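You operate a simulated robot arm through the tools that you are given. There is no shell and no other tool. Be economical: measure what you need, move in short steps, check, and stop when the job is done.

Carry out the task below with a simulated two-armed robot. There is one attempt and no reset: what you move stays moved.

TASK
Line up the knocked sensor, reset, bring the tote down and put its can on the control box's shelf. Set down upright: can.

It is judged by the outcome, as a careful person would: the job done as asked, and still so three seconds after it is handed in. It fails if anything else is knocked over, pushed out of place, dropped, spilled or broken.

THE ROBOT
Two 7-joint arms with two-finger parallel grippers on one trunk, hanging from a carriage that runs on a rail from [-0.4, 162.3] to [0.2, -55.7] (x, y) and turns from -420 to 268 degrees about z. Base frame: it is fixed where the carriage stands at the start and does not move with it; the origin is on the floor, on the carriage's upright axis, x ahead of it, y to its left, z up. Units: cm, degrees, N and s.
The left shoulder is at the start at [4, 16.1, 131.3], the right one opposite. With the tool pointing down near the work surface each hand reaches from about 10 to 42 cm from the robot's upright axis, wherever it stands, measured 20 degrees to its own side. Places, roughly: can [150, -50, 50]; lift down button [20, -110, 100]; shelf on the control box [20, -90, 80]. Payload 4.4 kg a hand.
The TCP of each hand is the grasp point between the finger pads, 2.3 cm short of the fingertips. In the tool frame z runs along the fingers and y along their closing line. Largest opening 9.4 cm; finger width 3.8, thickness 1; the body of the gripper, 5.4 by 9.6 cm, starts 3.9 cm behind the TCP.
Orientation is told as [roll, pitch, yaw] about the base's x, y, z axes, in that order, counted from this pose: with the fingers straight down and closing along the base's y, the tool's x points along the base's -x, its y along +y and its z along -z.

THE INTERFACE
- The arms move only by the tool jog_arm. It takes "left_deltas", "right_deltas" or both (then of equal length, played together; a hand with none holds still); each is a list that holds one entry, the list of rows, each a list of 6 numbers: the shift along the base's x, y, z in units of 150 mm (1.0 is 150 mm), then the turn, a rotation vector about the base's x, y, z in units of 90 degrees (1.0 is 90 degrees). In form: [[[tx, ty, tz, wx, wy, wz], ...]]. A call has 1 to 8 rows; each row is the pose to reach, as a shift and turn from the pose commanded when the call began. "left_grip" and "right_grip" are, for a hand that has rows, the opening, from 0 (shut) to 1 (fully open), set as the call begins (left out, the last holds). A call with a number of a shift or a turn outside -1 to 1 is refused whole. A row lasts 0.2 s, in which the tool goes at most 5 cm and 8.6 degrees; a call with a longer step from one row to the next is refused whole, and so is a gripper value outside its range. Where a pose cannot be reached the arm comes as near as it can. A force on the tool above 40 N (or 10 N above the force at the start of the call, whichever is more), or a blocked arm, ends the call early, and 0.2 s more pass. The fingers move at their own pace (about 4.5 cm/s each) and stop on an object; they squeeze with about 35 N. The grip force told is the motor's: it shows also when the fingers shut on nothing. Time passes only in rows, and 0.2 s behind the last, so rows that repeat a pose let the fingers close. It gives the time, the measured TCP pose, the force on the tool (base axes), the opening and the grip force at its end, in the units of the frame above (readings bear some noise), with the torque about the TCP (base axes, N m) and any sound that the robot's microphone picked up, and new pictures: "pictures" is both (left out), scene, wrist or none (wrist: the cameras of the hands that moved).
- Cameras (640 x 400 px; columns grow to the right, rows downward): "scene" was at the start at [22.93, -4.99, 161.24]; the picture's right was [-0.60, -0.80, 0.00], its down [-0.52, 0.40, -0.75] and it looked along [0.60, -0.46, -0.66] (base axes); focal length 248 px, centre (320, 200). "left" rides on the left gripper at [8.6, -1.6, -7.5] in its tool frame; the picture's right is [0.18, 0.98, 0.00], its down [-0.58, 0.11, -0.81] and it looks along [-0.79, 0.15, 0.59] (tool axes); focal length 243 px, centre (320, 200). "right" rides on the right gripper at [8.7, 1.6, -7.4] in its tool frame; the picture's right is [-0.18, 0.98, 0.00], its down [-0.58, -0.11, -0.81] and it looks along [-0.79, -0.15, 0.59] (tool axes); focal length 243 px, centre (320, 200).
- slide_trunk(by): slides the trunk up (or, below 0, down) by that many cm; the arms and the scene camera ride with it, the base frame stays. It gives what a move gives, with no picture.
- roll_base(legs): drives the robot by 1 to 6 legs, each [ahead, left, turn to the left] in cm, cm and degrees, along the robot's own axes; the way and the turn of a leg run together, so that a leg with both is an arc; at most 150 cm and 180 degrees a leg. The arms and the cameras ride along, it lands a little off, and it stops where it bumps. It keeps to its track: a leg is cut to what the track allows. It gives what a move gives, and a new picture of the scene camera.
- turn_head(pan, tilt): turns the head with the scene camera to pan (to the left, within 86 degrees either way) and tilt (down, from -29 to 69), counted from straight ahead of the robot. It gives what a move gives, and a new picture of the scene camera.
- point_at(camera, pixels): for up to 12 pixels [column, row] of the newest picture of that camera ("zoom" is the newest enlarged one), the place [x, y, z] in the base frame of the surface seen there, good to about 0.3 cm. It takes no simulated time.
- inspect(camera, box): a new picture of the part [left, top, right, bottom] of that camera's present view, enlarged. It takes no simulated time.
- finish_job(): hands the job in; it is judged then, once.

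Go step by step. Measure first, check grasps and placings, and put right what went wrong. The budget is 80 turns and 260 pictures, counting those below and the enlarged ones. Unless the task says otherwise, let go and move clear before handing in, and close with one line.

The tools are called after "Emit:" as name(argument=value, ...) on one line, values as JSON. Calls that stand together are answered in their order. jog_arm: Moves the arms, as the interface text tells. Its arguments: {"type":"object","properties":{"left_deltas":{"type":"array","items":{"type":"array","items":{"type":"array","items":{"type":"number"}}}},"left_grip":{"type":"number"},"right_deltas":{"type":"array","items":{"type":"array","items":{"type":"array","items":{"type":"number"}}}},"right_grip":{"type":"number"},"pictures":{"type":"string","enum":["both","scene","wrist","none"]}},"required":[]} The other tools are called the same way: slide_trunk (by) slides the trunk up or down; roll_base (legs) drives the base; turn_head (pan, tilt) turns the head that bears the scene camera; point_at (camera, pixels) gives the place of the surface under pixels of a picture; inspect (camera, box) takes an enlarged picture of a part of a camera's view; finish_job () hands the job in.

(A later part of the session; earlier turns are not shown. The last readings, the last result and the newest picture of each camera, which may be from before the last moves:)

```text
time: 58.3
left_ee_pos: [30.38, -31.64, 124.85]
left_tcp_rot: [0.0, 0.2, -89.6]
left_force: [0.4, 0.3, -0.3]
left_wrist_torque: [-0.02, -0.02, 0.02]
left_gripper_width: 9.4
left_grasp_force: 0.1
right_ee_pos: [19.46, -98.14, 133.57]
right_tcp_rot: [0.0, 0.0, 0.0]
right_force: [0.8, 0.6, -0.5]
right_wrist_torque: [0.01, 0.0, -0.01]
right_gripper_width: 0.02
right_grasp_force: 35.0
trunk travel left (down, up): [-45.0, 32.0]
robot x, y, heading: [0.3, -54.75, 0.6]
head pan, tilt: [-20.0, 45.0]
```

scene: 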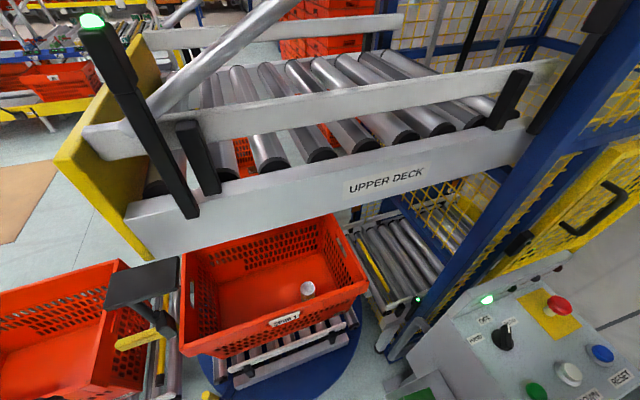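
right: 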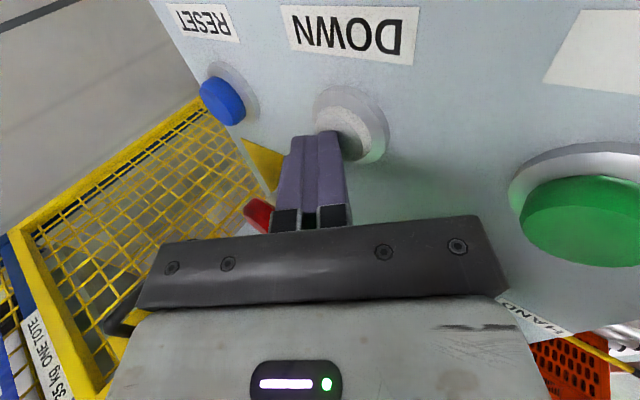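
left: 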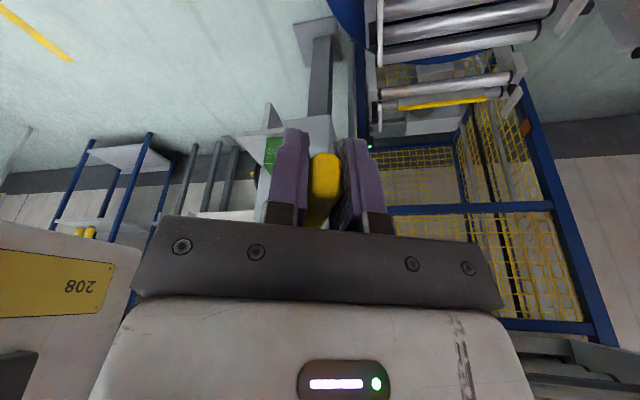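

The tote now rests on the turntable with the can at (307,289); RUN is off. I'll measure the can and surroundings.

Emit:
inspect(camera="scene", box=[170, 200, 380, 380])

Emit:
point_at(camera="scene", pixels=[[307, 285], [307, 292], [305, 299], [313, 290], [190, 262], [200, 348], [362, 285], [330, 218], [240, 290], [230, 262], [270, 320], [150, 255]])

Emit:
inspect(camera="scene", box=[440, 240, 620, 400])

```text
2.22 times, centred on (275, 290) of scene
```

zoom: 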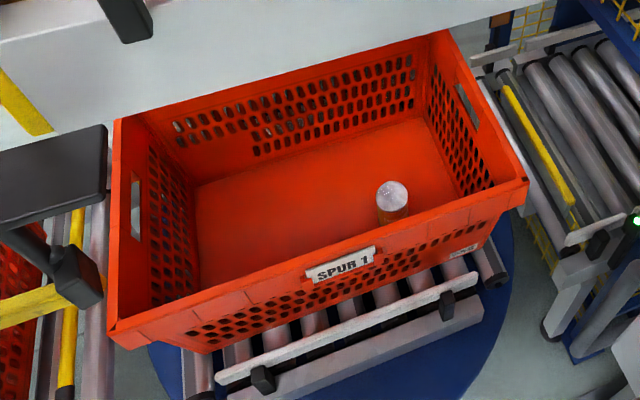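

```text
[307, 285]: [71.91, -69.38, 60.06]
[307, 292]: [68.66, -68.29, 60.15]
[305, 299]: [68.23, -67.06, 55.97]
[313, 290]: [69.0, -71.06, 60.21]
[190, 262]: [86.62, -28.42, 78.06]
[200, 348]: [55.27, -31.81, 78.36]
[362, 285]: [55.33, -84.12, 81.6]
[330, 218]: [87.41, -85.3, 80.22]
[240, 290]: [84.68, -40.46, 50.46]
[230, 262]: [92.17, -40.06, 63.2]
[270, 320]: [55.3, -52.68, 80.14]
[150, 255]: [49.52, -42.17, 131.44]
```

```text
2.50 times, centred on (530, 320) of scene
```

zoom: 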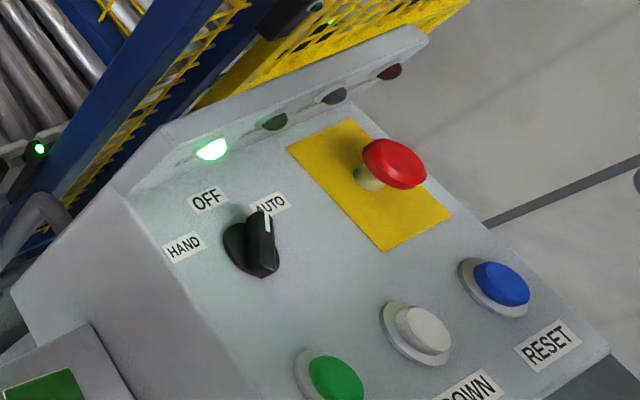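

LOW is lit and the can stands at about (70,-69), z 50–60, inside the tote (rim z≈80, near wall x=55). The reach is long, so I'll turn the base left to bring the right shoulder forward, then lower the trunk.

Emit:
roll_base(legs=[[0, 0, 30]])

Emit:
slide_trunk(by=-28)

Emit:
turn_head(pan=-50, tilt=35)

```text
time: 60.2
left_ee_pos: [14.71, -19.6, 124.88]
left_tcp_rot: [0.0, 0.2, -60.0]
left_force: [0.1, -0.4, 0.3]
left_wrist_torque: [-0.02, -0.05, -0.01]
left_gripper_width: 9.41
left_grasp_force: 0.0
right_ee_pos: [38.49, -82.65, 133.45]
right_tcp_rot: [0.0, 0.0, 29.9]
right_force: [0.1, 0.0, -0.2]
right_wrist_torque: [0.01, 0.0, -0.02]
right_gripper_width: 0.01
right_grasp_force: 35.1
trunk travel left (down, up): [-45.0, 32.0]
robot x, y, heading: [0.17, -54.98, 30.0]
head pan, tilt: [-20.0, 45.0]
```

scene: 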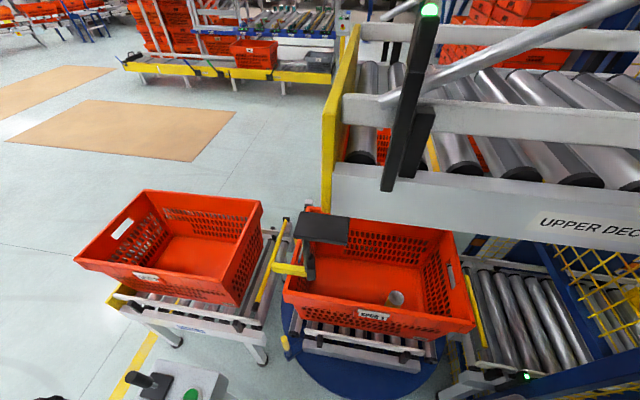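

```text
time: 63.0
left_ee_pos: [14.65, -19.68, 96.86]
left_tcp_rot: [0.0, 0.2, -60.0]
left_force: [-0.4, 0.6, 0.4]
left_wrist_torque: [0.0, -0.04, 0.02]
left_gripper_width: 9.38
left_grasp_force: 0.1
right_ee_pos: [38.42, -82.86, 105.42]
right_tcp_rot: [0.0, 0.0, 30.0]
right_force: [0.1, -0.5, 0.6]
right_wrist_torque: [0.0, 0.01, -0.02]
right_gripper_width: 0.0
right_grasp_force: 35.0
trunk travel left (down, up): [-17.0, 60.0]
robot x, y, heading: [-0.01, -54.96, 30.2]
head pan, tilt: [-20.0, 45.0]
```

```text
time: 64.0
left_ee_pos: [14.78, -19.71, 96.95]
left_tcp_rot: [0.0, 0.2, -59.9]
left_force: [-0.1, 0.3, 0.5]
left_wrist_torque: [0.04, -0.02, 0.01]
left_gripper_width: 9.39
left_grasp_force: 0.1
right_ee_pos: [38.35, -82.69, 105.48]
right_tcp_rot: [0.0, 0.1, 30.0]
right_force: [1.2, 0.5, 0.1]
right_wrist_torque: [0.01, -0.02, -0.01]
right_gripper_width: 0.0
right_grasp_force: 34.9
trunk travel left (down, up): [-17.0, 60.0]
robot x, y, heading: [0.47, -55.1, 30.0]
head pan, tilt: [-50.0, 35.0]
```

scene: 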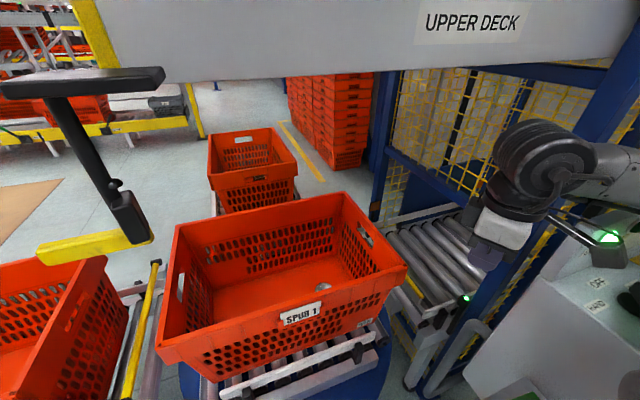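

I'll extend the right hand, opened, under the deck toward the can in two steps.

Emit:
jog_arm(right_deltas=[[[0.28, 0.13, -0.03, 0, 0, 0], [0.56, 0.28, -0.06, 0, 0, 0], [0.84, 0.43, -0.1, 0, 0, 0], [1.0, 0.6, -0.15, 0, 0, 0]]], right_grip=1, pictures="none")

Emit:
jog_arm(right_deltas=[[[0.25, 0.1, 0, 0, 0, 0], [0.5, 0.2, 0, 0, 0, 0], [0.75, 0.3, 0, 0, 0, 0], [1.0, 0.33, 0, 0, 0, 0]]], pictures="both")

```text
time: 65.0
left_ee_pos: [13.88, -20.62, 96.94]
left_tcp_rot: [-0.5, 0.0, -59.8]
left_force: [-2.0, -0.3, -0.4]
left_wrist_torque: [0.03, -0.11, 0.01]
left_gripper_width: 9.41
left_grasp_force: 0.1
right_ee_pos: [52.81, -74.5, 104.26]
right_tcp_rot: [-1.2, -0.1, 30.2]
right_force: [-1.0, 0.5, -1.4]
right_wrist_torque: [-0.06, -0.01, -0.03]
right_gripper_width: 8.68
right_grasp_force: 0.0
trunk travel left (down, up): [-17.0, 60.0]
robot x, y, heading: [0.36, -55.13, 30.1]
head pan, tilt: [-50.0, 35.0]
```

```text
time: 66.0
left_ee_pos: [15.03, -19.42, 96.95]
left_tcp_rot: [0.1, 0.2, -59.8]
left_force: [1.0, 0.8, 0.9]
left_wrist_torque: [-0.04, 0.01, 0.01]
left_gripper_width: 9.39
left_grasp_force: 0.0
right_ee_pos: [68.74, -68.5, 103.38]
right_tcp_rot: [0.1, -0.2, 30.1]
right_force: [0.3, 0.0, 0.3]
right_wrist_torque: [-0.04, -0.01, 0.01]
right_gripper_width: 9.43
right_grasp_force: 0.0
trunk travel left (down, up): [-17.0, 60.0]
robot x, y, heading: [0.3, -54.84, 30.0]
head pan, tilt: [-50.0, 35.0]
```

scene: 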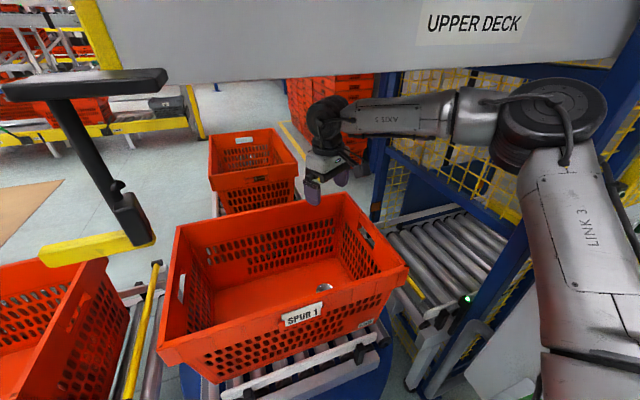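
right: 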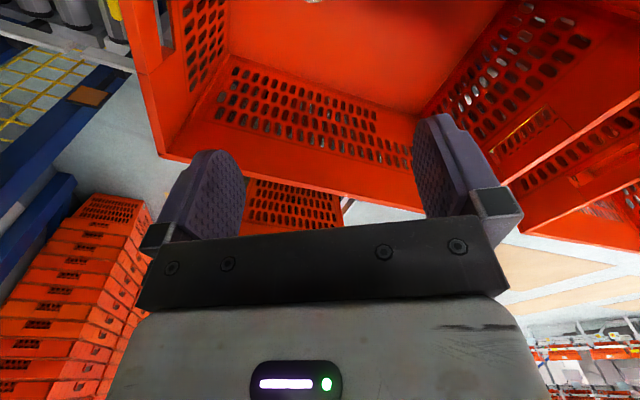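

The reach works: hand at (68.7,-68.5,103). I'll measure the arm's wrist and elbow heights to judge rim clearance.

Emit:
point_at(camera="scene", pixels=[[325, 105], [335, 135], [400, 118], [450, 120], [550, 105], [550, 180], [328, 170], [330, 285], [322, 288], [338, 290]])

Emit:
inspect(camera="right", box=[200, 0, 440, 150])

```text
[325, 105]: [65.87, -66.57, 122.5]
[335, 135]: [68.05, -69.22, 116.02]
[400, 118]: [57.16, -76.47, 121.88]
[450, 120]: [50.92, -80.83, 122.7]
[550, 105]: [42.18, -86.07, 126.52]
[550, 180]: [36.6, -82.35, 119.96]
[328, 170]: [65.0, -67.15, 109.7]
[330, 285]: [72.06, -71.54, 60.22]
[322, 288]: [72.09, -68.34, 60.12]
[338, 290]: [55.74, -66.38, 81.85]
```

```text
2.67 times, centred on (320, 75) of right
```

zoom: 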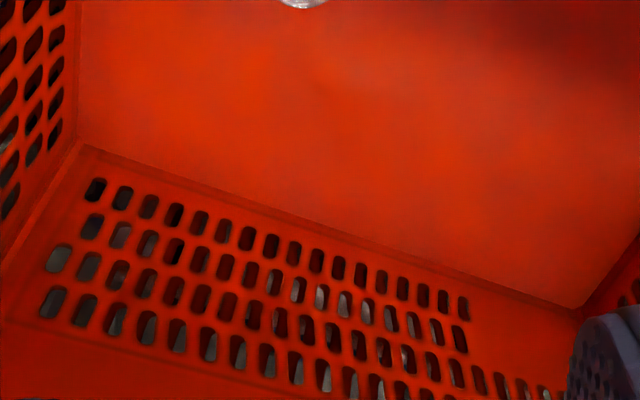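

The forearm would come close to the rim (z≈82) at this heading, so I'll swing the hand toward −y and turn the base further left to gain a steeper forearm.

Emit:
jog_arm(right_deltas=[[[-0.17, -0.25, 0, 0, 0, 0], [-0.34, -0.5, 0, 0, 0, 0], [-0.5, -0.75, 0, 0, 0, 0]]], pictures="none")

Emit:
roll_base(legs=[[0, 0, 22]])

Emit:
turn_head(pan=-70, tilt=35)

```text
time: 67.0
left_ee_pos: [15.62, -18.42, 97.19]
left_tcp_rot: [0.6, 0.1, -59.1]
left_force: [-0.5, 0.0, 0.2]
left_wrist_torque: [-0.01, -0.02, -0.01]
left_gripper_width: 9.39
left_grasp_force: 0.0
right_ee_pos: [62.51, -77.66, 106.72]
right_tcp_rot: [-5.2, -1.1, 31.4]
right_force: [0.7, 0.6, -0.5]
right_wrist_torque: [0.01, -0.01, 0.01]
right_gripper_width: 9.42
right_grasp_force: 0.1
trunk travel left (down, up): [-17.0, 60.0]
robot x, y, heading: [0.16, -54.58, 30.6]
head pan, tilt: [-50.0, 35.0]
stopped in row 3 (right hand): the arm was blocked; the commanded pose is now the measured one
```

```text
time: 68.5
left_ee_pos: [0.4, -16.4, 96.93]
left_tcp_rot: [0.0, 0.1, -37.6]
left_force: [0.2, -0.4, -0.5]
left_wrist_torque: [-0.01, 0.01, -0.02]
left_gripper_width: 9.4
left_grasp_force: 0.0
right_ee_pos: [65.8, -54.4, 105.36]
right_tcp_rot: [-3.9, -0.3, 52.7]
right_force: [0.3, -0.1, 0.7]
right_wrist_torque: [0.0, 0.04, 0.02]
right_gripper_width: 9.39
right_grasp_force: 0.1
trunk travel left (down, up): [-17.0, 60.0]
robot x, y, heading: [-0.08, -54.72, 52.1]
head pan, tilt: [-50.0, 35.0]
```

scene: 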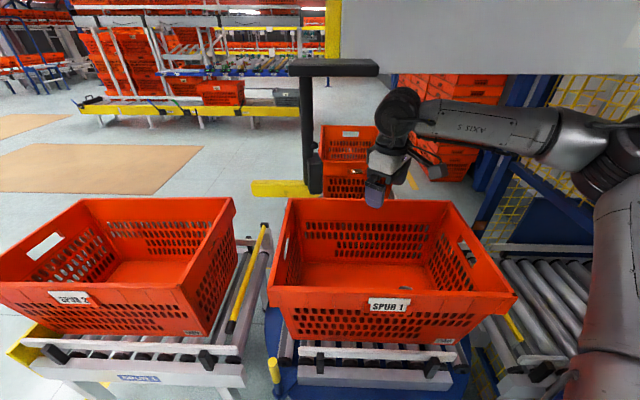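

```text
time: 69.4
left_ee_pos: [0.25, -16.42, 96.9]
left_tcp_rot: [0.0, 0.1, -37.7]
left_force: [-0.1, 0.4, -0.5]
left_wrist_torque: [-0.03, 0.04, 0.04]
left_gripper_width: 9.39
left_grasp_force: 0.0
right_ee_pos: [65.74, -54.43, 105.26]
right_tcp_rot: [-3.9, -0.3, 52.7]
right_force: [-0.4, 0.3, 0.6]
right_wrist_torque: [0.0, 0.01, -0.01]
right_gripper_width: 9.39
right_grasp_force: 0.0
trunk travel left (down, up): [-17.0, 60.0]
robot x, y, heading: [0.29, -54.73, 52.4]
head pan, tilt: [-70.0, 35.0]
```

scene: 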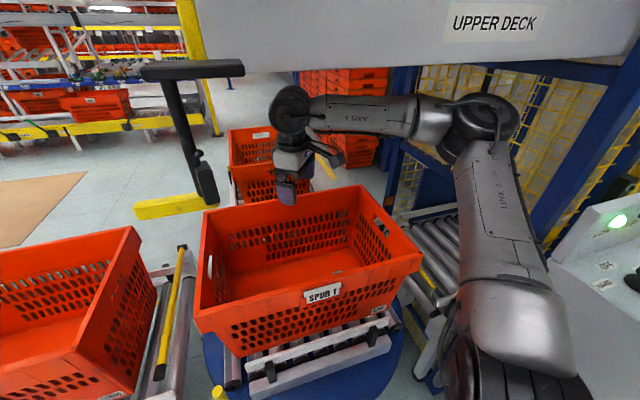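

The elbow had touched something at −y, likely the column, and the move stopped; nothing seems displaced. From here I'll turn the hand's yaw back toward ~15° and go over the can.

Emit:
jog_arm(right_deltas=[[[0.05, -0.15, -0.05, 0.026, 0.035, 0], [0.1, -0.3, -0.1, 0.026, 0.035, -0.09], [0.15, -0.45, -0.2, 0.026, 0.035, -0.18], [0.2, -0.6, -0.3, 0.026, 0.035, -0.27], [0.3, -0.8, -0.4, 0.026, 0.035, -0.36], [0.3, -1.0, -0.5, 0.026, 0.035, -0.4]]], pictures="both")

```text
time: 70.8
left_ee_pos: [0.26, -16.46, 96.84]
left_tcp_rot: [-0.1, 0.2, -37.6]
left_force: [-0.4, 0.1, 1.5]
left_wrist_torque: [-0.01, -0.02, -0.03]
left_gripper_width: 9.4
left_grasp_force: 0.0
right_ee_pos: [70.29, -69.45, 97.87]
right_tcp_rot: [-0.3, 0.9, 16.4]
right_force: [0.2, -0.3, 0.3]
right_wrist_torque: [0.03, -0.04, 0.0]
right_gripper_width: 9.41
right_grasp_force: 0.2
trunk travel left (down, up): [-17.0, 60.0]
robot x, y, heading: [-0.13, -54.68, 52.0]
head pan, tilt: [-70.0, 35.0]
```

scene: 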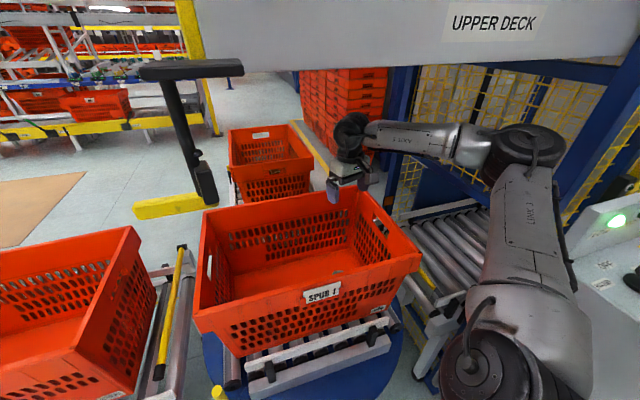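
right: 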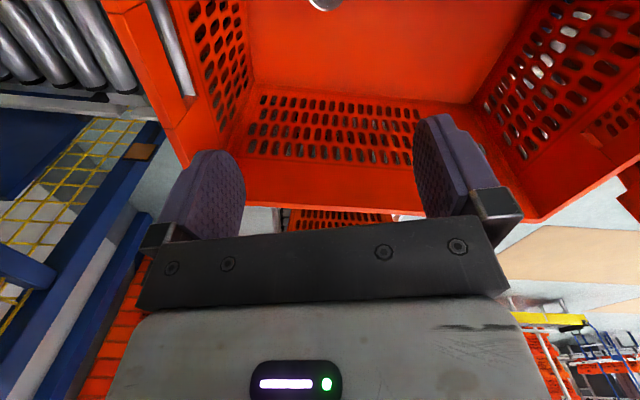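

The can shows at (325,5) in the wrist view, nearly under the hand. I'll measure it and the elbow.

Emit:
point_at(camera="right", pixels=[[318, 2], [330, 2], [324, 8], [312, 1], [340, 1]])

Emit:
point_at(camera="scene", pixels=[[525, 140], [480, 145], [420, 135], [350, 125], [480, 170], [330, 272], [338, 270], [342, 273], [300, 295], [370, 255]])

```text
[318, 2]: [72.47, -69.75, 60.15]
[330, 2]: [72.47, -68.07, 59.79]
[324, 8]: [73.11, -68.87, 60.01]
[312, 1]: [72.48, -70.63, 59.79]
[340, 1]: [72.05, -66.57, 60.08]
```

```text
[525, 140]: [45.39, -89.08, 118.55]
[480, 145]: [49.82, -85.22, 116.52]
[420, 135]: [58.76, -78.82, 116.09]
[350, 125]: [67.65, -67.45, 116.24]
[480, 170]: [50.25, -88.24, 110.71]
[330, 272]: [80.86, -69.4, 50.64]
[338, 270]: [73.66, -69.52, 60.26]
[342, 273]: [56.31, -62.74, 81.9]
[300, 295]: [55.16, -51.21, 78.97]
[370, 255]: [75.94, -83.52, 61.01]
```

Can centre ≈ (70.4,-69.3), radius ~3.2. I'll descend 15 cm and check the forearm against the rim.

Emit:
jog_arm(right_deltas=[[[0, 0, -0.25, 0, 0, 0], [0, 0, -0.5, 0, 0, 0], [0, 0, -0.75, 0, 0, 0], [0, 0, -1.0, 0, 0, 0]]], pictures="scene")

Emit:
point_at(camera="scene", pixels=[[525, 155], [480, 165], [420, 175], [440, 180], [400, 175], [460, 195], [430, 195], [440, 195]])

```text
time: 71.8
left_ee_pos: [0.31, -16.27, 96.86]
left_tcp_rot: [0.0, 0.2, -37.6]
left_force: [0.0, 0.1, -0.1]
left_wrist_torque: [-0.01, -0.01, 0.0]
left_gripper_width: 9.4
left_grasp_force: 0.2
right_ee_pos: [70.2, -69.31, 82.8]
right_tcp_rot: [-0.2, 1.0, 16.6]
right_force: [-0.5, -0.9, 0.6]
right_wrist_torque: [0.03, -0.03, -0.04]
right_gripper_width: 9.4
right_grasp_force: 0.1
trunk travel left (down, up): [-17.0, 60.0]
robot x, y, heading: [0.28, -54.6, 52.5]
head pan, tilt: [-70.0, 35.0]
```

scene: 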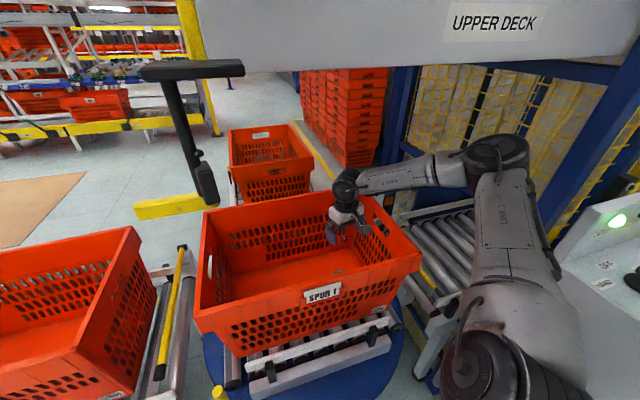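

```text
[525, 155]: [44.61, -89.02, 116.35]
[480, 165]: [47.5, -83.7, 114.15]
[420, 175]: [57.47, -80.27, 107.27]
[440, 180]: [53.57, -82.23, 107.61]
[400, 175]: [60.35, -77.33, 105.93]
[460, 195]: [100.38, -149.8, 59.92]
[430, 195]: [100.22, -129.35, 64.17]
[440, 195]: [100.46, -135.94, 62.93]
```

The elbow stays high and the forearm slopes down well clear. Another 15 cm down to z 68, then re-measure.

Emit:
jog_arm(right_deltas=[[[0, 0, -0.25, 0, 0, 0], [0, 0, -0.5, 0, 0, 0], [0, 0, -0.75, 0, 0, 0], [0, 0, -1.0, 0, 0, 0]]], pictures="both")

Emit:
inspect(camera="scene", box=[290, 120, 530, 300])

```text
time: 72.8
left_ee_pos: [0.21, -16.32, 96.9]
left_tcp_rot: [0.0, 0.2, -37.6]
left_force: [0.2, 0.5, 0.2]
left_wrist_torque: [0.01, 0.0, 0.01]
left_gripper_width: 9.41
left_grasp_force: 0.1
right_ee_pos: [70.03, -69.46, 67.84]
right_tcp_rot: [-0.2, 0.9, 16.5]
right_force: [0.0, 0.1, 0.3]
right_wrist_torque: [0.01, 0.03, -0.01]
right_gripper_width: 9.39
right_grasp_force: 0.0
trunk travel left (down, up): [-17.0, 60.0]
robot x, y, heading: [-0.08, -54.84, 52.1]
head pan, tilt: [-70.0, 35.0]
```

scene: 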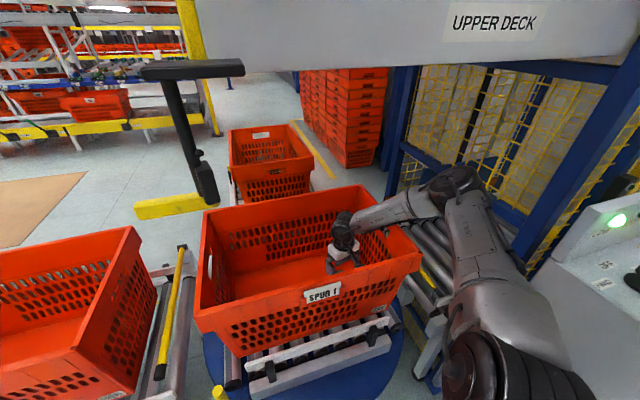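
right: 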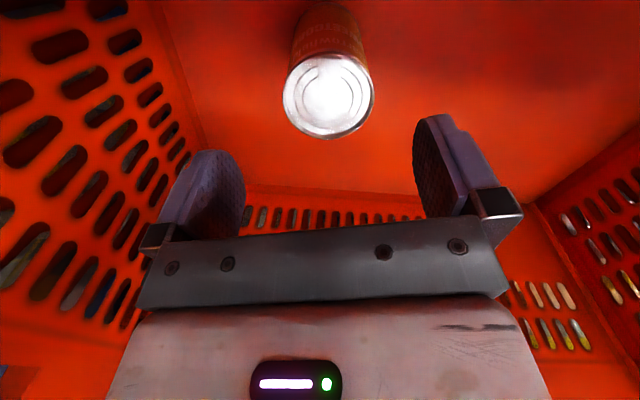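

```text
2.22 times, centred on (410, 210) of scene
```

zoom: 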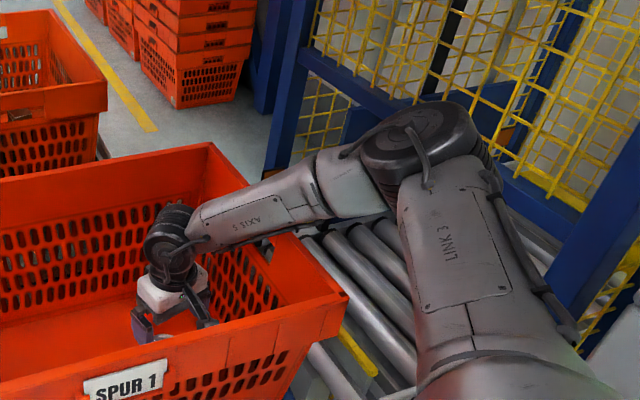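

The can is well visible and between the pads' lines. I'll measure the forearm's height where it crosses the tote's end rim, and the can.

Emit:
point_at(camera="zoom", pixels=[[420, 125], [340, 165], [340, 215], [290, 195], [290, 232], [250, 210], [250, 240], [320, 280], [260, 175]])

Emit:
point_at(camera="right", pixels=[[286, 95], [372, 95], [328, 58], [328, 138], [300, 120], [360, 120]])

```text
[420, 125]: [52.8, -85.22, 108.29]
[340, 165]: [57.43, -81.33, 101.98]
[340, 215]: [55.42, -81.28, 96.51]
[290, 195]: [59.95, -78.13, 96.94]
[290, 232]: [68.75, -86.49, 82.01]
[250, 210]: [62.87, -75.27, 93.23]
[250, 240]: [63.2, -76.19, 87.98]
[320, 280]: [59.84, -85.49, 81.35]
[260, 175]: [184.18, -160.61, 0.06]
```

```text
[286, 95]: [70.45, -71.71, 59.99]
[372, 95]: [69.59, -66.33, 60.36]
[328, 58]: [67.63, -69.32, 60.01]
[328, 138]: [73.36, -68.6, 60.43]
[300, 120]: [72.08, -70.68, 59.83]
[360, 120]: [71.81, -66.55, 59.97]
```

Can centre (70.5,-69.0), diameter ~5.8, top 60. To keep the forearm clear of the rim I'll raise the trunk 5 cm, then descend by the arm.

Emit:
slide_trunk(by=5)

Emit:
jog_arm(right_deltas=[[[0.03, 0.03, -0.2, 0, 0, 0], [0.03, 0.03, -0.4, 0, 0, 0], [0.03, 0.03, -0.6, 0, 0, 0], [0.03, 0.03, -0.7, 0, 0, 0]]], pictures="both")

Emit:
inspect(camera="scene", box=[290, 120, 530, 300])

```text
time: 73.7
left_ee_pos: [0.28, -16.38, 101.77]
left_tcp_rot: [0.0, 0.1, -37.6]
left_force: [-1.0, -0.5, 0.4]
left_wrist_torque: [0.02, -0.02, -0.01]
left_gripper_width: 9.39
left_grasp_force: 0.0
right_ee_pos: [70.19, -69.51, 72.93]
right_tcp_rot: [-0.3, 1.0, 16.5]
right_force: [0.1, -1.0, -0.4]
right_wrist_torque: [0.01, 0.01, 0.03]
right_gripper_width: 9.43
right_grasp_force: 0.1
trunk travel left (down, up): [-22.0, 55.0]
robot x, y, heading: [0.33, -54.53, 52.1]
head pan, tilt: [-70.0, 35.0]
```

```text
time: 74.7
left_ee_pos: [0.27, -16.46, 101.8]
left_tcp_rot: [-0.1, 0.2, -37.6]
left_force: [0.7, -0.6, -0.2]
left_wrist_torque: [0.0, 0.01, 0.03]
left_gripper_width: 9.42
left_grasp_force: 0.1
right_ee_pos: [70.72, -69.11, 62.29]
right_tcp_rot: [-0.3, 1.0, 16.6]
right_force: [-0.4, 0.0, 0.7]
right_wrist_torque: [0.0, -0.01, -0.03]
right_gripper_width: 9.41
right_grasp_force: 0.1
trunk travel left (down, up): [-22.0, 55.0]
robot x, y, heading: [0.05, -54.67, 52.3]
head pan, tilt: [-70.0, 35.0]
```

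scene: 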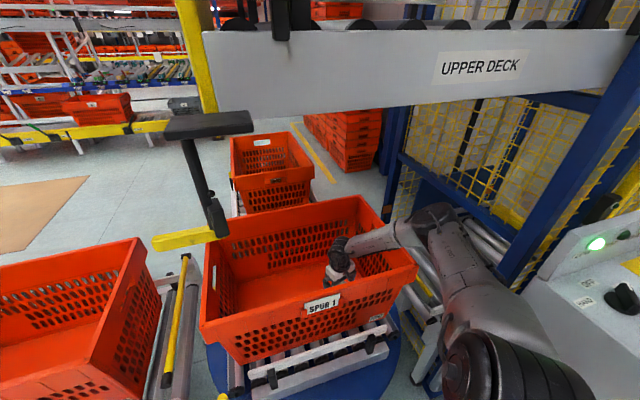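
right: 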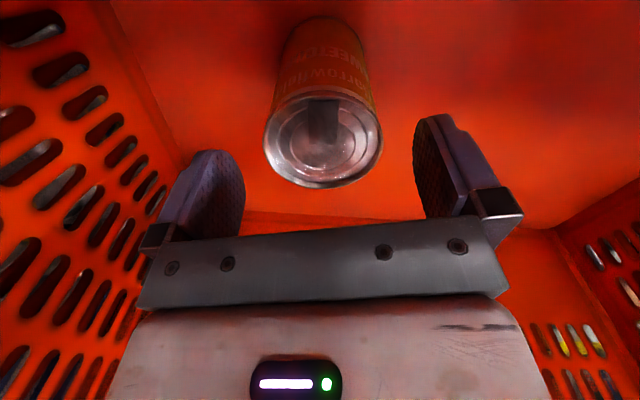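

```text
2.22 times, centred on (410, 210) of scene
```

zoom: 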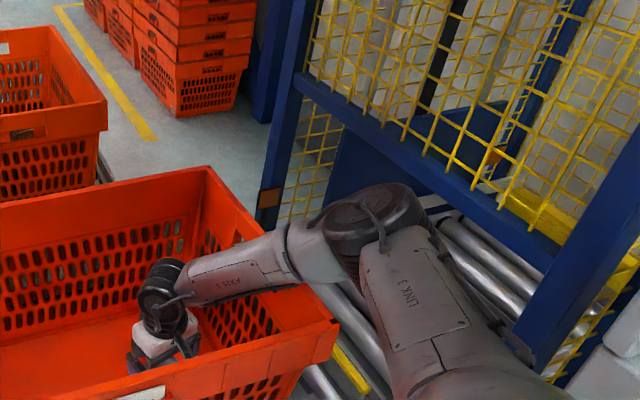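

I'll check the forearm/elbow clearance once more and the can's offset.

Emit:
point_at(camera="zoom", pixels=[[370, 205], [330, 240], [335, 275], [300, 245], [300, 278], [260, 265], [250, 290], [320, 345], [340, 310], [345, 265]])

Emit:
point_at(camera="right", pixels=[[266, 140], [380, 140], [324, 95], [324, 187]])

```text
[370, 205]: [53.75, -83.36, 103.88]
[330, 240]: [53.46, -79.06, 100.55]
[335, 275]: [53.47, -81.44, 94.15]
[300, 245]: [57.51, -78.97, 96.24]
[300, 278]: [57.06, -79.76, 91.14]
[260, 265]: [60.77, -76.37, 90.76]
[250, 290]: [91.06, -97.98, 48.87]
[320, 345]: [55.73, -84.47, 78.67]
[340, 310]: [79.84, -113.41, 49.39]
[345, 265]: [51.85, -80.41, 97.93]
```

```text
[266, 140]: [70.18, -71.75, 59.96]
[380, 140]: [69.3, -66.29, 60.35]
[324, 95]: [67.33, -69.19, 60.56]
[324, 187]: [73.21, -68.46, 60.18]
```

About 7 cm remain above the rim. I'll descend the last 4.4 cm and centre on (70.3,-69.0).

Emit:
jog_arm(right_deltas=[[[-0.02, 0, -0.12, 0, 0, 0], [-0.025, 0, -0.22, 0, 0, 0], [-0.025, 0, -0.3, 0, 0, 0]]], pictures="wrist")

Emit:
inspect(camera="scene", box=[290, 170, 450, 310])

```text
time: 75.5
left_ee_pos: [0.24, -16.36, 101.86]
left_tcp_rot: [-0.1, 0.2, -37.6]
left_force: [0.1, -0.3, -0.1]
left_wrist_torque: [0.01, -0.01, -0.02]
left_gripper_width: 9.41
left_grasp_force: 0.0
right_ee_pos: [70.41, -68.99, 57.86]
right_tcp_rot: [-0.3, 1.1, 16.6]
right_force: [0.2, 0.3, 0.2]
right_wrist_torque: [0.02, 0.02, 0.03]
right_gripper_width: 9.42
right_grasp_force: 0.0
trunk travel left (down, up): [-22.0, 55.0]
robot x, y, heading: [0.29, -54.73, 52.2]
head pan, tilt: [-70.0, 35.0]
```

right: 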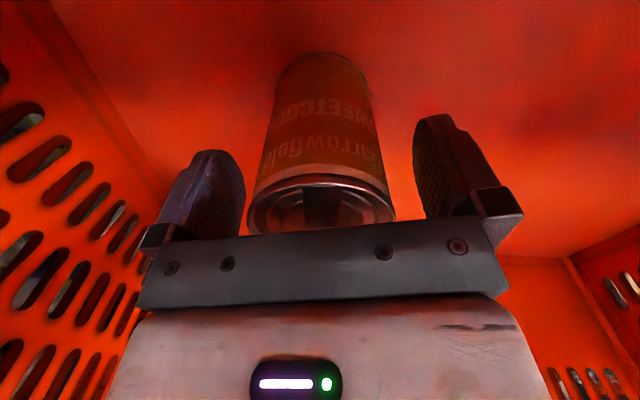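

```text
2.86 times, centred on (370, 240) of scene
```

zoom: 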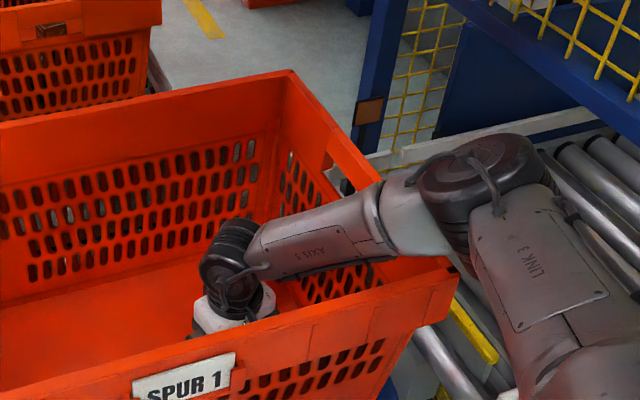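

Centred with no contact. I'll close on the can.

Emit:
jog_arm(right_deltas=[[[0, 0, 0, 0, 0, 0], [0, 0, 0, 0, 0, 0], [0, 0, 0, 0, 0, 0], [0, 0, 0, 0, 0, 0], [0, 0, 0, 0, 0, 0]]], right_grip=0, pictures="wrist")

```text
time: 76.7
left_ee_pos: [0.27, -16.51, 101.87]
left_tcp_rot: [0.0, 0.2, -37.7]
left_force: [0.4, 0.2, -0.2]
left_wrist_torque: [0.02, -0.01, 0.03]
left_gripper_width: 9.38
left_grasp_force: 0.0
right_ee_pos: [70.22, -68.92, 57.91]
right_tcp_rot: [-0.1, 1.1, 16.6]
right_force: [-1.0, 0.7, 0.5]
right_wrist_torque: [0.14, 0.01, -0.04]
right_gripper_width: 5.9
right_grasp_force: 34.8
trunk travel left (down, up): [-22.0, 55.0]
robot x, y, heading: [0.56, -55.03, 52.0]
head pan, tilt: [-70.0, 35.0]
```

right: 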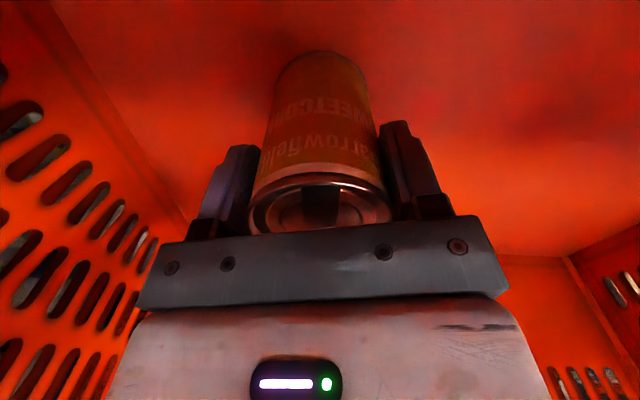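

Held at 5.9 cm width. I'll lift straight up in stages along the same path.

Emit:
jog_arm(right_deltas=[[[0, 0, 0.15, 0, 0, 0], [0, 0, 0.4, 0, 0, 0], [0, 0, 0.7, 0, 0, 0], [0, 0, 1.0, 0, 0, 0]]], pictures="none")

Emit:
jog_arm(right_deltas=[[[0, 0, 0.3, 0, 0, 0], [0, 0, 0.6, 0, 0, 0], [0, 0, 0.9, 0, 0, 0], [0, 0, 1.0, 0, 0, 0]]], pictures="none")

Emit:
jog_arm(right_deltas=[[[0, 0, 0.3, 0, 0, 0], [0, 0, 0.6, 0, 0, 0], [0, 0, 0.8, 0, 0, 0]]], pictures="both")

```text
time: 77.7
left_ee_pos: [0.29, -16.45, 101.8]
left_tcp_rot: [0.0, 0.2, -37.6]
left_force: [-0.5, 0.5, 0.4]
left_wrist_torque: [0.0, 0.0, 0.01]
left_gripper_width: 9.4
left_grasp_force: 0.1
right_ee_pos: [70.21, -69.04, 73.08]
right_tcp_rot: [-0.2, 1.1, 16.5]
right_force: [-0.3, -0.5, -2.5]
right_wrist_torque: [0.0, 0.01, 0.0]
right_gripper_width: 5.92
right_grasp_force: 35.1
trunk travel left (down, up): [-22.0, 55.0]
robot x, y, heading: [-0.12, -54.6, 52.0]
head pan, tilt: [-70.0, 35.0]
```

```text
time: 78.7
left_ee_pos: [0.23, -16.38, 101.86]
left_tcp_rot: [0.1, 0.2, -37.6]
left_force: [-0.5, -0.5, -0.2]
left_wrist_torque: [0.0, 0.0, -0.02]
left_gripper_width: 9.41
left_grasp_force: 0.0
right_ee_pos: [70.35, -68.98, 87.83]
right_tcp_rot: [-0.1, 1.0, 16.6]
right_force: [0.1, -0.5, -3.9]
right_wrist_torque: [-0.02, 0.01, -0.03]
right_gripper_width: 5.94
right_grasp_force: 34.7
trunk travel left (down, up): [-22.0, 55.0]
robot x, y, heading: [-0.01, -54.61, 52.5]
head pan, tilt: [-70.0, 35.0]
```

```text
time: 79.5
left_ee_pos: [0.28, -16.35, 101.93]
left_tcp_rot: [0.0, 0.3, -37.6]
left_force: [0.0, 0.7, 0.4]
left_wrist_torque: [-0.04, -0.01, 0.0]
left_gripper_width: 9.38
left_grasp_force: 0.1
right_ee_pos: [70.29, -69.13, 100.0]
right_tcp_rot: [-0.2, 1.0, 16.6]
right_force: [0.9, -0.1, -3.4]
right_wrist_torque: [-0.03, 0.03, 0.0]
right_gripper_width: 5.92
right_grasp_force: 35.0
trunk travel left (down, up): [-22.0, 55.0]
robot x, y, heading: [0.22, -54.24, 52.2]
head pan, tilt: [-70.0, 35.0]
```

scene: 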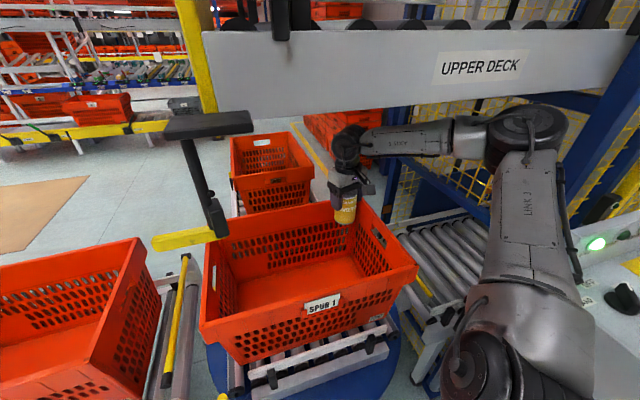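
right: 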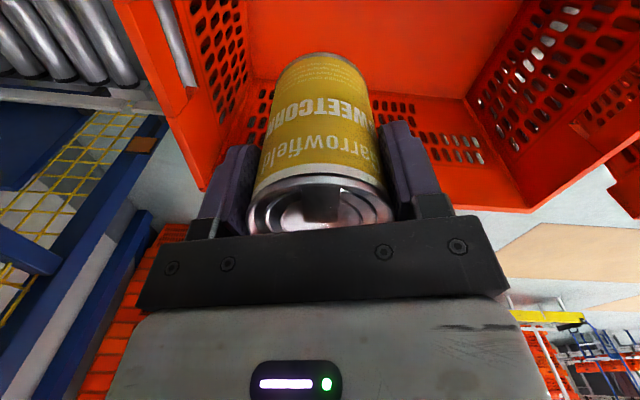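

The can is out of the tote at z 100. I'll raise the trunk 6 cm for elbow clearance over the control box, and draw the hand back step by step.

Emit:
slide_trunk(by=6)

Emit:
jog_arm(right_deltas=[[[-0.25, 0.1, 0, 0, 0, 0], [-0.5, 0.2, 0, 0, 0, 0], [-0.75, 0.3, 0, 0, 0, 0], [-1.0, 0.4, 0, 0, 0, 0]]], pictures="scene")

Emit:
point_at(camera="scene", pixels=[[570, 120], [540, 130], [600, 150], [560, 170], [520, 150]])

```text
time: 80.5
left_ee_pos: [-2.35, -15.72, 107.94]
left_tcp_rot: [-0.6, 1.4, -37.8]
left_force: [0.6, -0.2, 0.3]
left_wrist_torque: [-0.01, 0.01, 0.01]
left_gripper_width: 9.39
left_grasp_force: 0.0
right_ee_pos: [67.42, -68.1, 103.17]
right_tcp_rot: [1.2, 2.8, 16.9]
right_force: [-0.4, -0.6, -3.2]
right_wrist_torque: [-0.01, 0.02, -0.03]
right_gripper_width: 5.92
right_grasp_force: 34.7
trunk travel left (down, up): [-28.0, 49.0]
robot x, y, heading: [0.54, -54.74, 52.1]
head pan, tilt: [-70.0, 35.0]
```

```text
time: 81.7
left_ee_pos: [-1.1, -15.51, 108.24]
left_tcp_rot: [-0.1, 0.9, -37.5]
left_force: [-0.6, 0.3, 0.4]
left_wrist_torque: [0.02, 0.0, -0.04]
left_gripper_width: 9.41
left_grasp_force: 0.1
right_ee_pos: [53.56, -61.31, 104.0]
right_tcp_rot: [1.3, 3.7, 17.9]
right_force: [-0.5, -0.5, -2.3]
right_wrist_torque: [-0.01, 0.03, 0.0]
right_gripper_width: 5.93
right_grasp_force: 35.1
trunk travel left (down, up): [-28.0, 49.0]
robot x, y, heading: [0.05, -54.9, 52.4]
head pan, tilt: [-70.0, 35.0]
stopped in row 4 (right hand): the arm was blocked; the commanded pose is now the measured one
```

scene: 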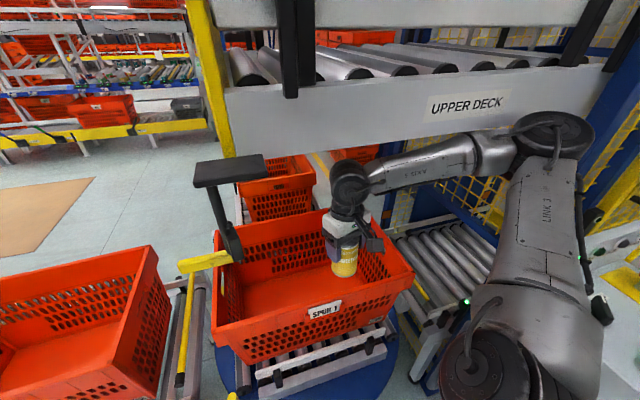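

```text
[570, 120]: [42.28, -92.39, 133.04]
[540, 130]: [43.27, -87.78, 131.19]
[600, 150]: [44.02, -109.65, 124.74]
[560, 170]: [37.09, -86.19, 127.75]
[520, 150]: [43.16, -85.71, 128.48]
```

The elbow (top z 133) has met the deck edge, so I'll lower the trunk again by 9 cm to get it below the deck, and re-check.

Emit:
slide_trunk(by=-9)

Emit:
turn_head(pan=-80, tilt=30)

Emit:
inspect(camera="scene", box=[360, 60, 640, 300])

```text
time: 83.0
left_ee_pos: [0.25, -16.37, 98.78]
left_tcp_rot: [0.0, 0.2, -37.6]
left_force: [0.4, -1.0, -0.2]
left_wrist_torque: [0.01, 0.01, 0.0]
left_gripper_width: 9.38
left_grasp_force: 0.1
right_ee_pos: [54.88, -62.43, 95.94]
right_tcp_rot: [0.5, 2.4, 17.4]
right_force: [0.4, 0.3, -2.8]
right_wrist_torque: [-0.02, 0.01, -0.01]
right_gripper_width: 5.92
right_grasp_force: 35.0
trunk travel left (down, up): [-19.0, 58.0]
robot x, y, heading: [0.24, -54.8, 52.3]
head pan, tilt: [-70.0, 35.0]
```

```text
time: 83.7
left_ee_pos: [0.1, -16.31, 98.82]
left_tcp_rot: [0.0, 0.2, -37.5]
left_force: [0.4, 0.9, 0.7]
left_wrist_torque: [-0.02, 0.0, 0.0]
left_gripper_width: 9.38
left_grasp_force: 0.1
right_ee_pos: [54.83, -62.48, 95.85]
right_tcp_rot: [0.5, 2.7, 17.4]
right_force: [0.1, 0.5, -3.3]
right_wrist_torque: [0.03, -0.04, 0.0]
right_gripper_width: 5.89
right_grasp_force: 35.3
trunk travel left (down, up): [-19.0, 58.0]
robot x, y, heading: [0.49, -54.63, 52.4]
head pan, tilt: [-80.0, 30.0]
```

scene: 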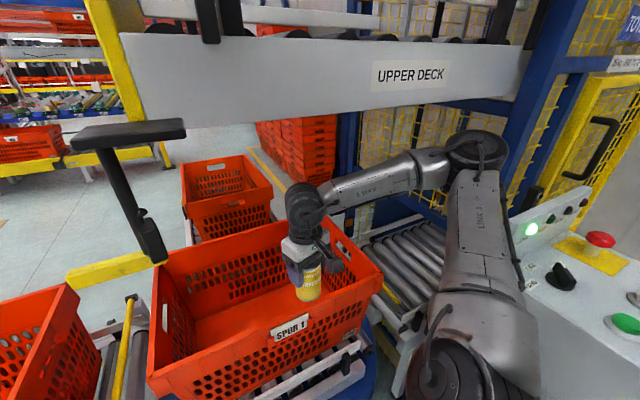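

```text
1.67 times, centred on (500, 180) of scene
```

zoom: 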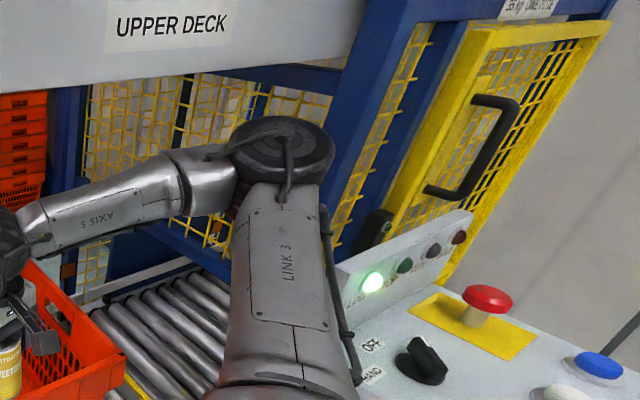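

Free again. I'll retract further in short steps, watching the elbow near the lamp panel.

Emit:
jog_arm(right_deltas=[[[-0.2, 0.03, 0.03, 0, 0, 0], [-0.4, 0.06, 0.06, 0, 0, 0], [-0.6, 0.09, 0.1, 0, 0, 0]]], pictures="scene")

Emit:
inspect(camera="scene", box=[360, 60, 640, 300])

Emit:
point_at(camera="zoom", pixels=[[280, 140], [320, 165], [270, 190], [330, 270], [350, 340], [440, 230]])

```text
time: 84.5
left_ee_pos: [0.13, -16.21, 98.8]
left_tcp_rot: [0.0, 0.1, -37.5]
left_force: [-0.7, -0.4, -0.2]
left_wrist_torque: [0.0, -0.02, -0.02]
left_gripper_width: 9.41
left_grasp_force: 0.0
right_ee_pos: [46.67, -60.98, 97.63]
right_tcp_rot: [0.4, 2.7, 17.4]
right_force: [-0.4, 0.1, -4.0]
right_wrist_torque: [0.0, 0.02, -0.04]
right_gripper_width: 5.88
right_grasp_force: 35.2
right hand out of reach, approached as far as the arm can: row 3
trunk travel left (down, up): [-19.0, 58.0]
robot x, y, heading: [-0.09, -54.6, 52.2]
head pan, tilt: [-80.0, 30.0]
```

scene: 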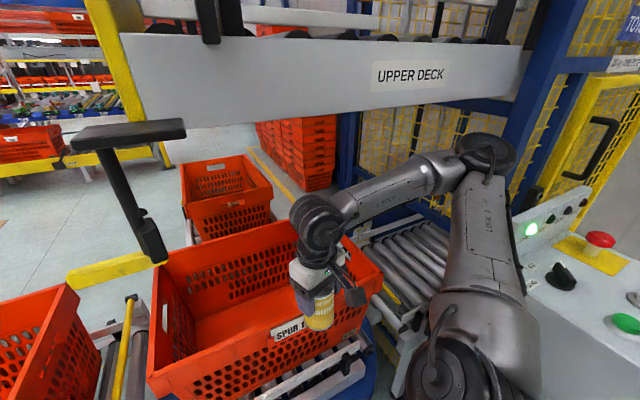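

```text
1.67 times, centred on (500, 180) of scene
```

zoom: 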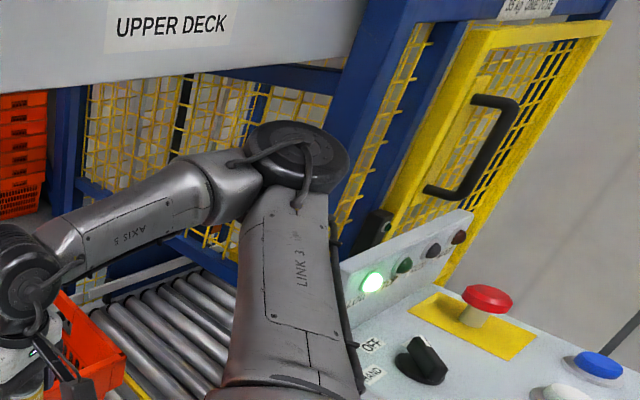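

```text
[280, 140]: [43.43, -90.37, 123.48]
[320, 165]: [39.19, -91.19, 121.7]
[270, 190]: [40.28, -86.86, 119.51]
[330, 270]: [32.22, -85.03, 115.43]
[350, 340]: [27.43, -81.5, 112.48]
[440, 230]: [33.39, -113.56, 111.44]
```

The wrist is near its limit because of the hand's yaw relative to the robot. I'll turn the hand's yaw toward the neutral (+52°) while retracting a bit.

Emit:
jog_arm(right_deltas=[[[0, 0, 0, 0, 0, 0.09], [-0.05, 0, 0, 0, 0, 0.18], [-0.1, 0, 0, 0, 0, 0.27], [-0.2, 0, 0, 0, 0, 0.36], [-0.35, 0, 0, 0, 0, 0.38], [-0.5, 0, 0, 0, 0, 0.38]]], pictures="scene")

Emit:
point_at(camera="scene", pixels=[[485, 145], [510, 160], [480, 175], [490, 200], [300, 215]])

```text
time: 85.9
left_ee_pos: [0.16, -16.39, 98.86]
left_tcp_rot: [0.0, 0.1, -37.5]
left_force: [0.3, -0.4, -1.2]
left_wrist_torque: [0.03, -0.02, 0.0]
left_gripper_width: 9.39
left_grasp_force: 0.1
right_ee_pos: [45.58, -59.38, 99.92]
right_tcp_rot: [0.6, 2.7, 51.7]
right_force: [-0.3, 0.1, -3.6]
right_wrist_torque: [-0.02, 0.01, 0.0]
right_gripper_width: 5.91
right_grasp_force: 34.8
right hand out of reach, approached as far as the arm can: row 2, 3, 4, 5, 6
trunk travel left (down, up): [-19.0, 58.0]
robot x, y, heading: [-0.07, -54.56, 52.3]
head pan, tilt: [-80.0, 30.0]
```

scene: 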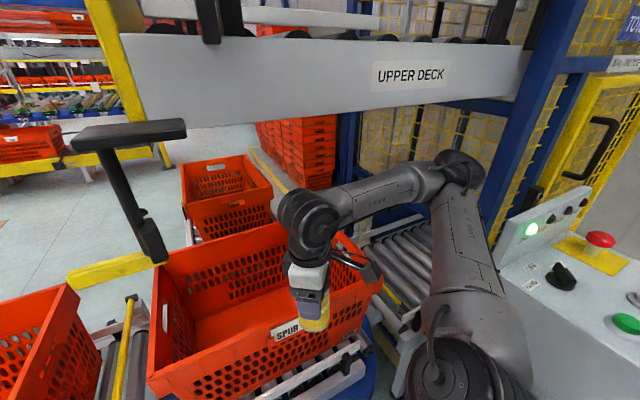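

```text
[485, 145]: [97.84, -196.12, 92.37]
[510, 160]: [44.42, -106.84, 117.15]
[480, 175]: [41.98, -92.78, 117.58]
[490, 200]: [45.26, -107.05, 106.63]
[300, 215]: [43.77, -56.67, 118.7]
```

Still limited near x 45.6. I'll measure where the elbow sits now.

Emit:
point_at(camera="scene", pixels=[[455, 158], [475, 170], [460, 185], [440, 175], [400, 180], [470, 240], [500, 300], [440, 360], [320, 205], [340, 190]])

Emit:
inspect(camera="scene", box=[380, 120, 640, 340])

```text
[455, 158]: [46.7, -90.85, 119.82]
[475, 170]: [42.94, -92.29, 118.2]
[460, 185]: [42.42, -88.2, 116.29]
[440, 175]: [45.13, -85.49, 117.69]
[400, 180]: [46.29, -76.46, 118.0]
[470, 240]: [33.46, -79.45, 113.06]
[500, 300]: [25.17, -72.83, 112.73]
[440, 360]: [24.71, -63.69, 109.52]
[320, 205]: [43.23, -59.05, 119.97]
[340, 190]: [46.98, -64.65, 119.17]
```

```text
1.82 times, centred on (510, 230) of scene
```

zoom: 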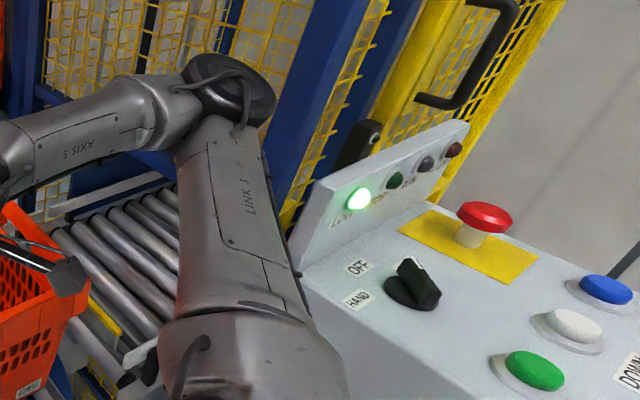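

I'm hemmed in here, so I'll go back out by the way I came in: extend again, turn the base back to 30°, then retract at that heading.

Emit:
jog_arm(right_deltas=[[[0.25, 0.1, 0.05, 0, 0, 0], [0.5, 0.2, 0.1, 0, 0, 0], [0.75, 0.3, 0.15, 0, 0, 0], [1.0, 0.4, 0.2, 0, 0, 0]]], pictures="none")

Emit:
jog_arm(right_deltas=[[[0.25, 0.2, 0.05, 0, 0, 0], [0.5, 0.4, 0.1, 0, 0, 0]]], pictures="scene")

```text
time: 86.9
left_ee_pos: [0.18, -16.28, 98.96]
left_tcp_rot: [0.0, 0.3, -37.5]
left_force: [0.0, 1.1, 0.0]
left_wrist_torque: [-0.01, -0.02, 0.01]
left_gripper_width: 9.41
left_grasp_force: 0.1
right_ee_pos: [60.39, -53.42, 103.0]
right_tcp_rot: [0.6, 2.8, 51.6]
right_force: [-1.7, -0.8, 2.6]
right_wrist_torque: [0.06, -0.04, 0.0]
right_gripper_width: 5.91
right_grasp_force: 35.5
trunk travel left (down, up): [-19.0, 58.0]
robot x, y, heading: [0.38, -54.81, 52.4]
head pan, tilt: [-80.0, 30.0]
```

```text
time: 87.5
left_ee_pos: [0.23, -16.3, 98.96]
left_tcp_rot: [0.0, 0.2, -37.6]
left_force: [-0.2, 1.2, 0.1]
left_wrist_torque: [-0.02, -0.01, -0.01]
left_gripper_width: 9.4
left_grasp_force: 0.1
right_ee_pos: [67.91, -47.32, 104.58]
right_tcp_rot: [0.4, 2.7, 51.7]
right_force: [-0.6, 0.0, -2.4]
right_wrist_torque: [-0.01, 0.02, 0.0]
right_gripper_width: 5.92
right_grasp_force: 35.3
trunk travel left (down, up): [-19.0, 58.0]
robot x, y, heading: [0.09, -54.81, 52.2]
head pan, tilt: [-80.0, 30.0]
```

scene: 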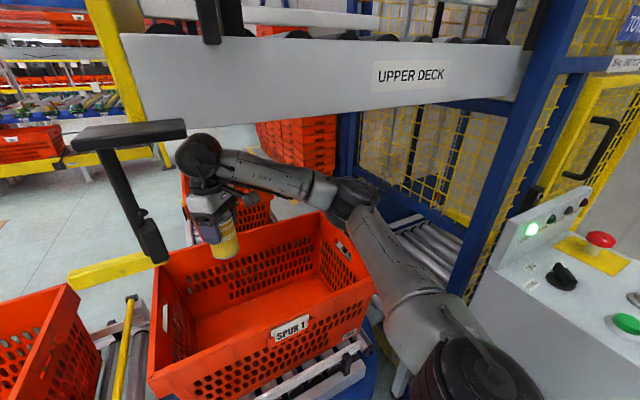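

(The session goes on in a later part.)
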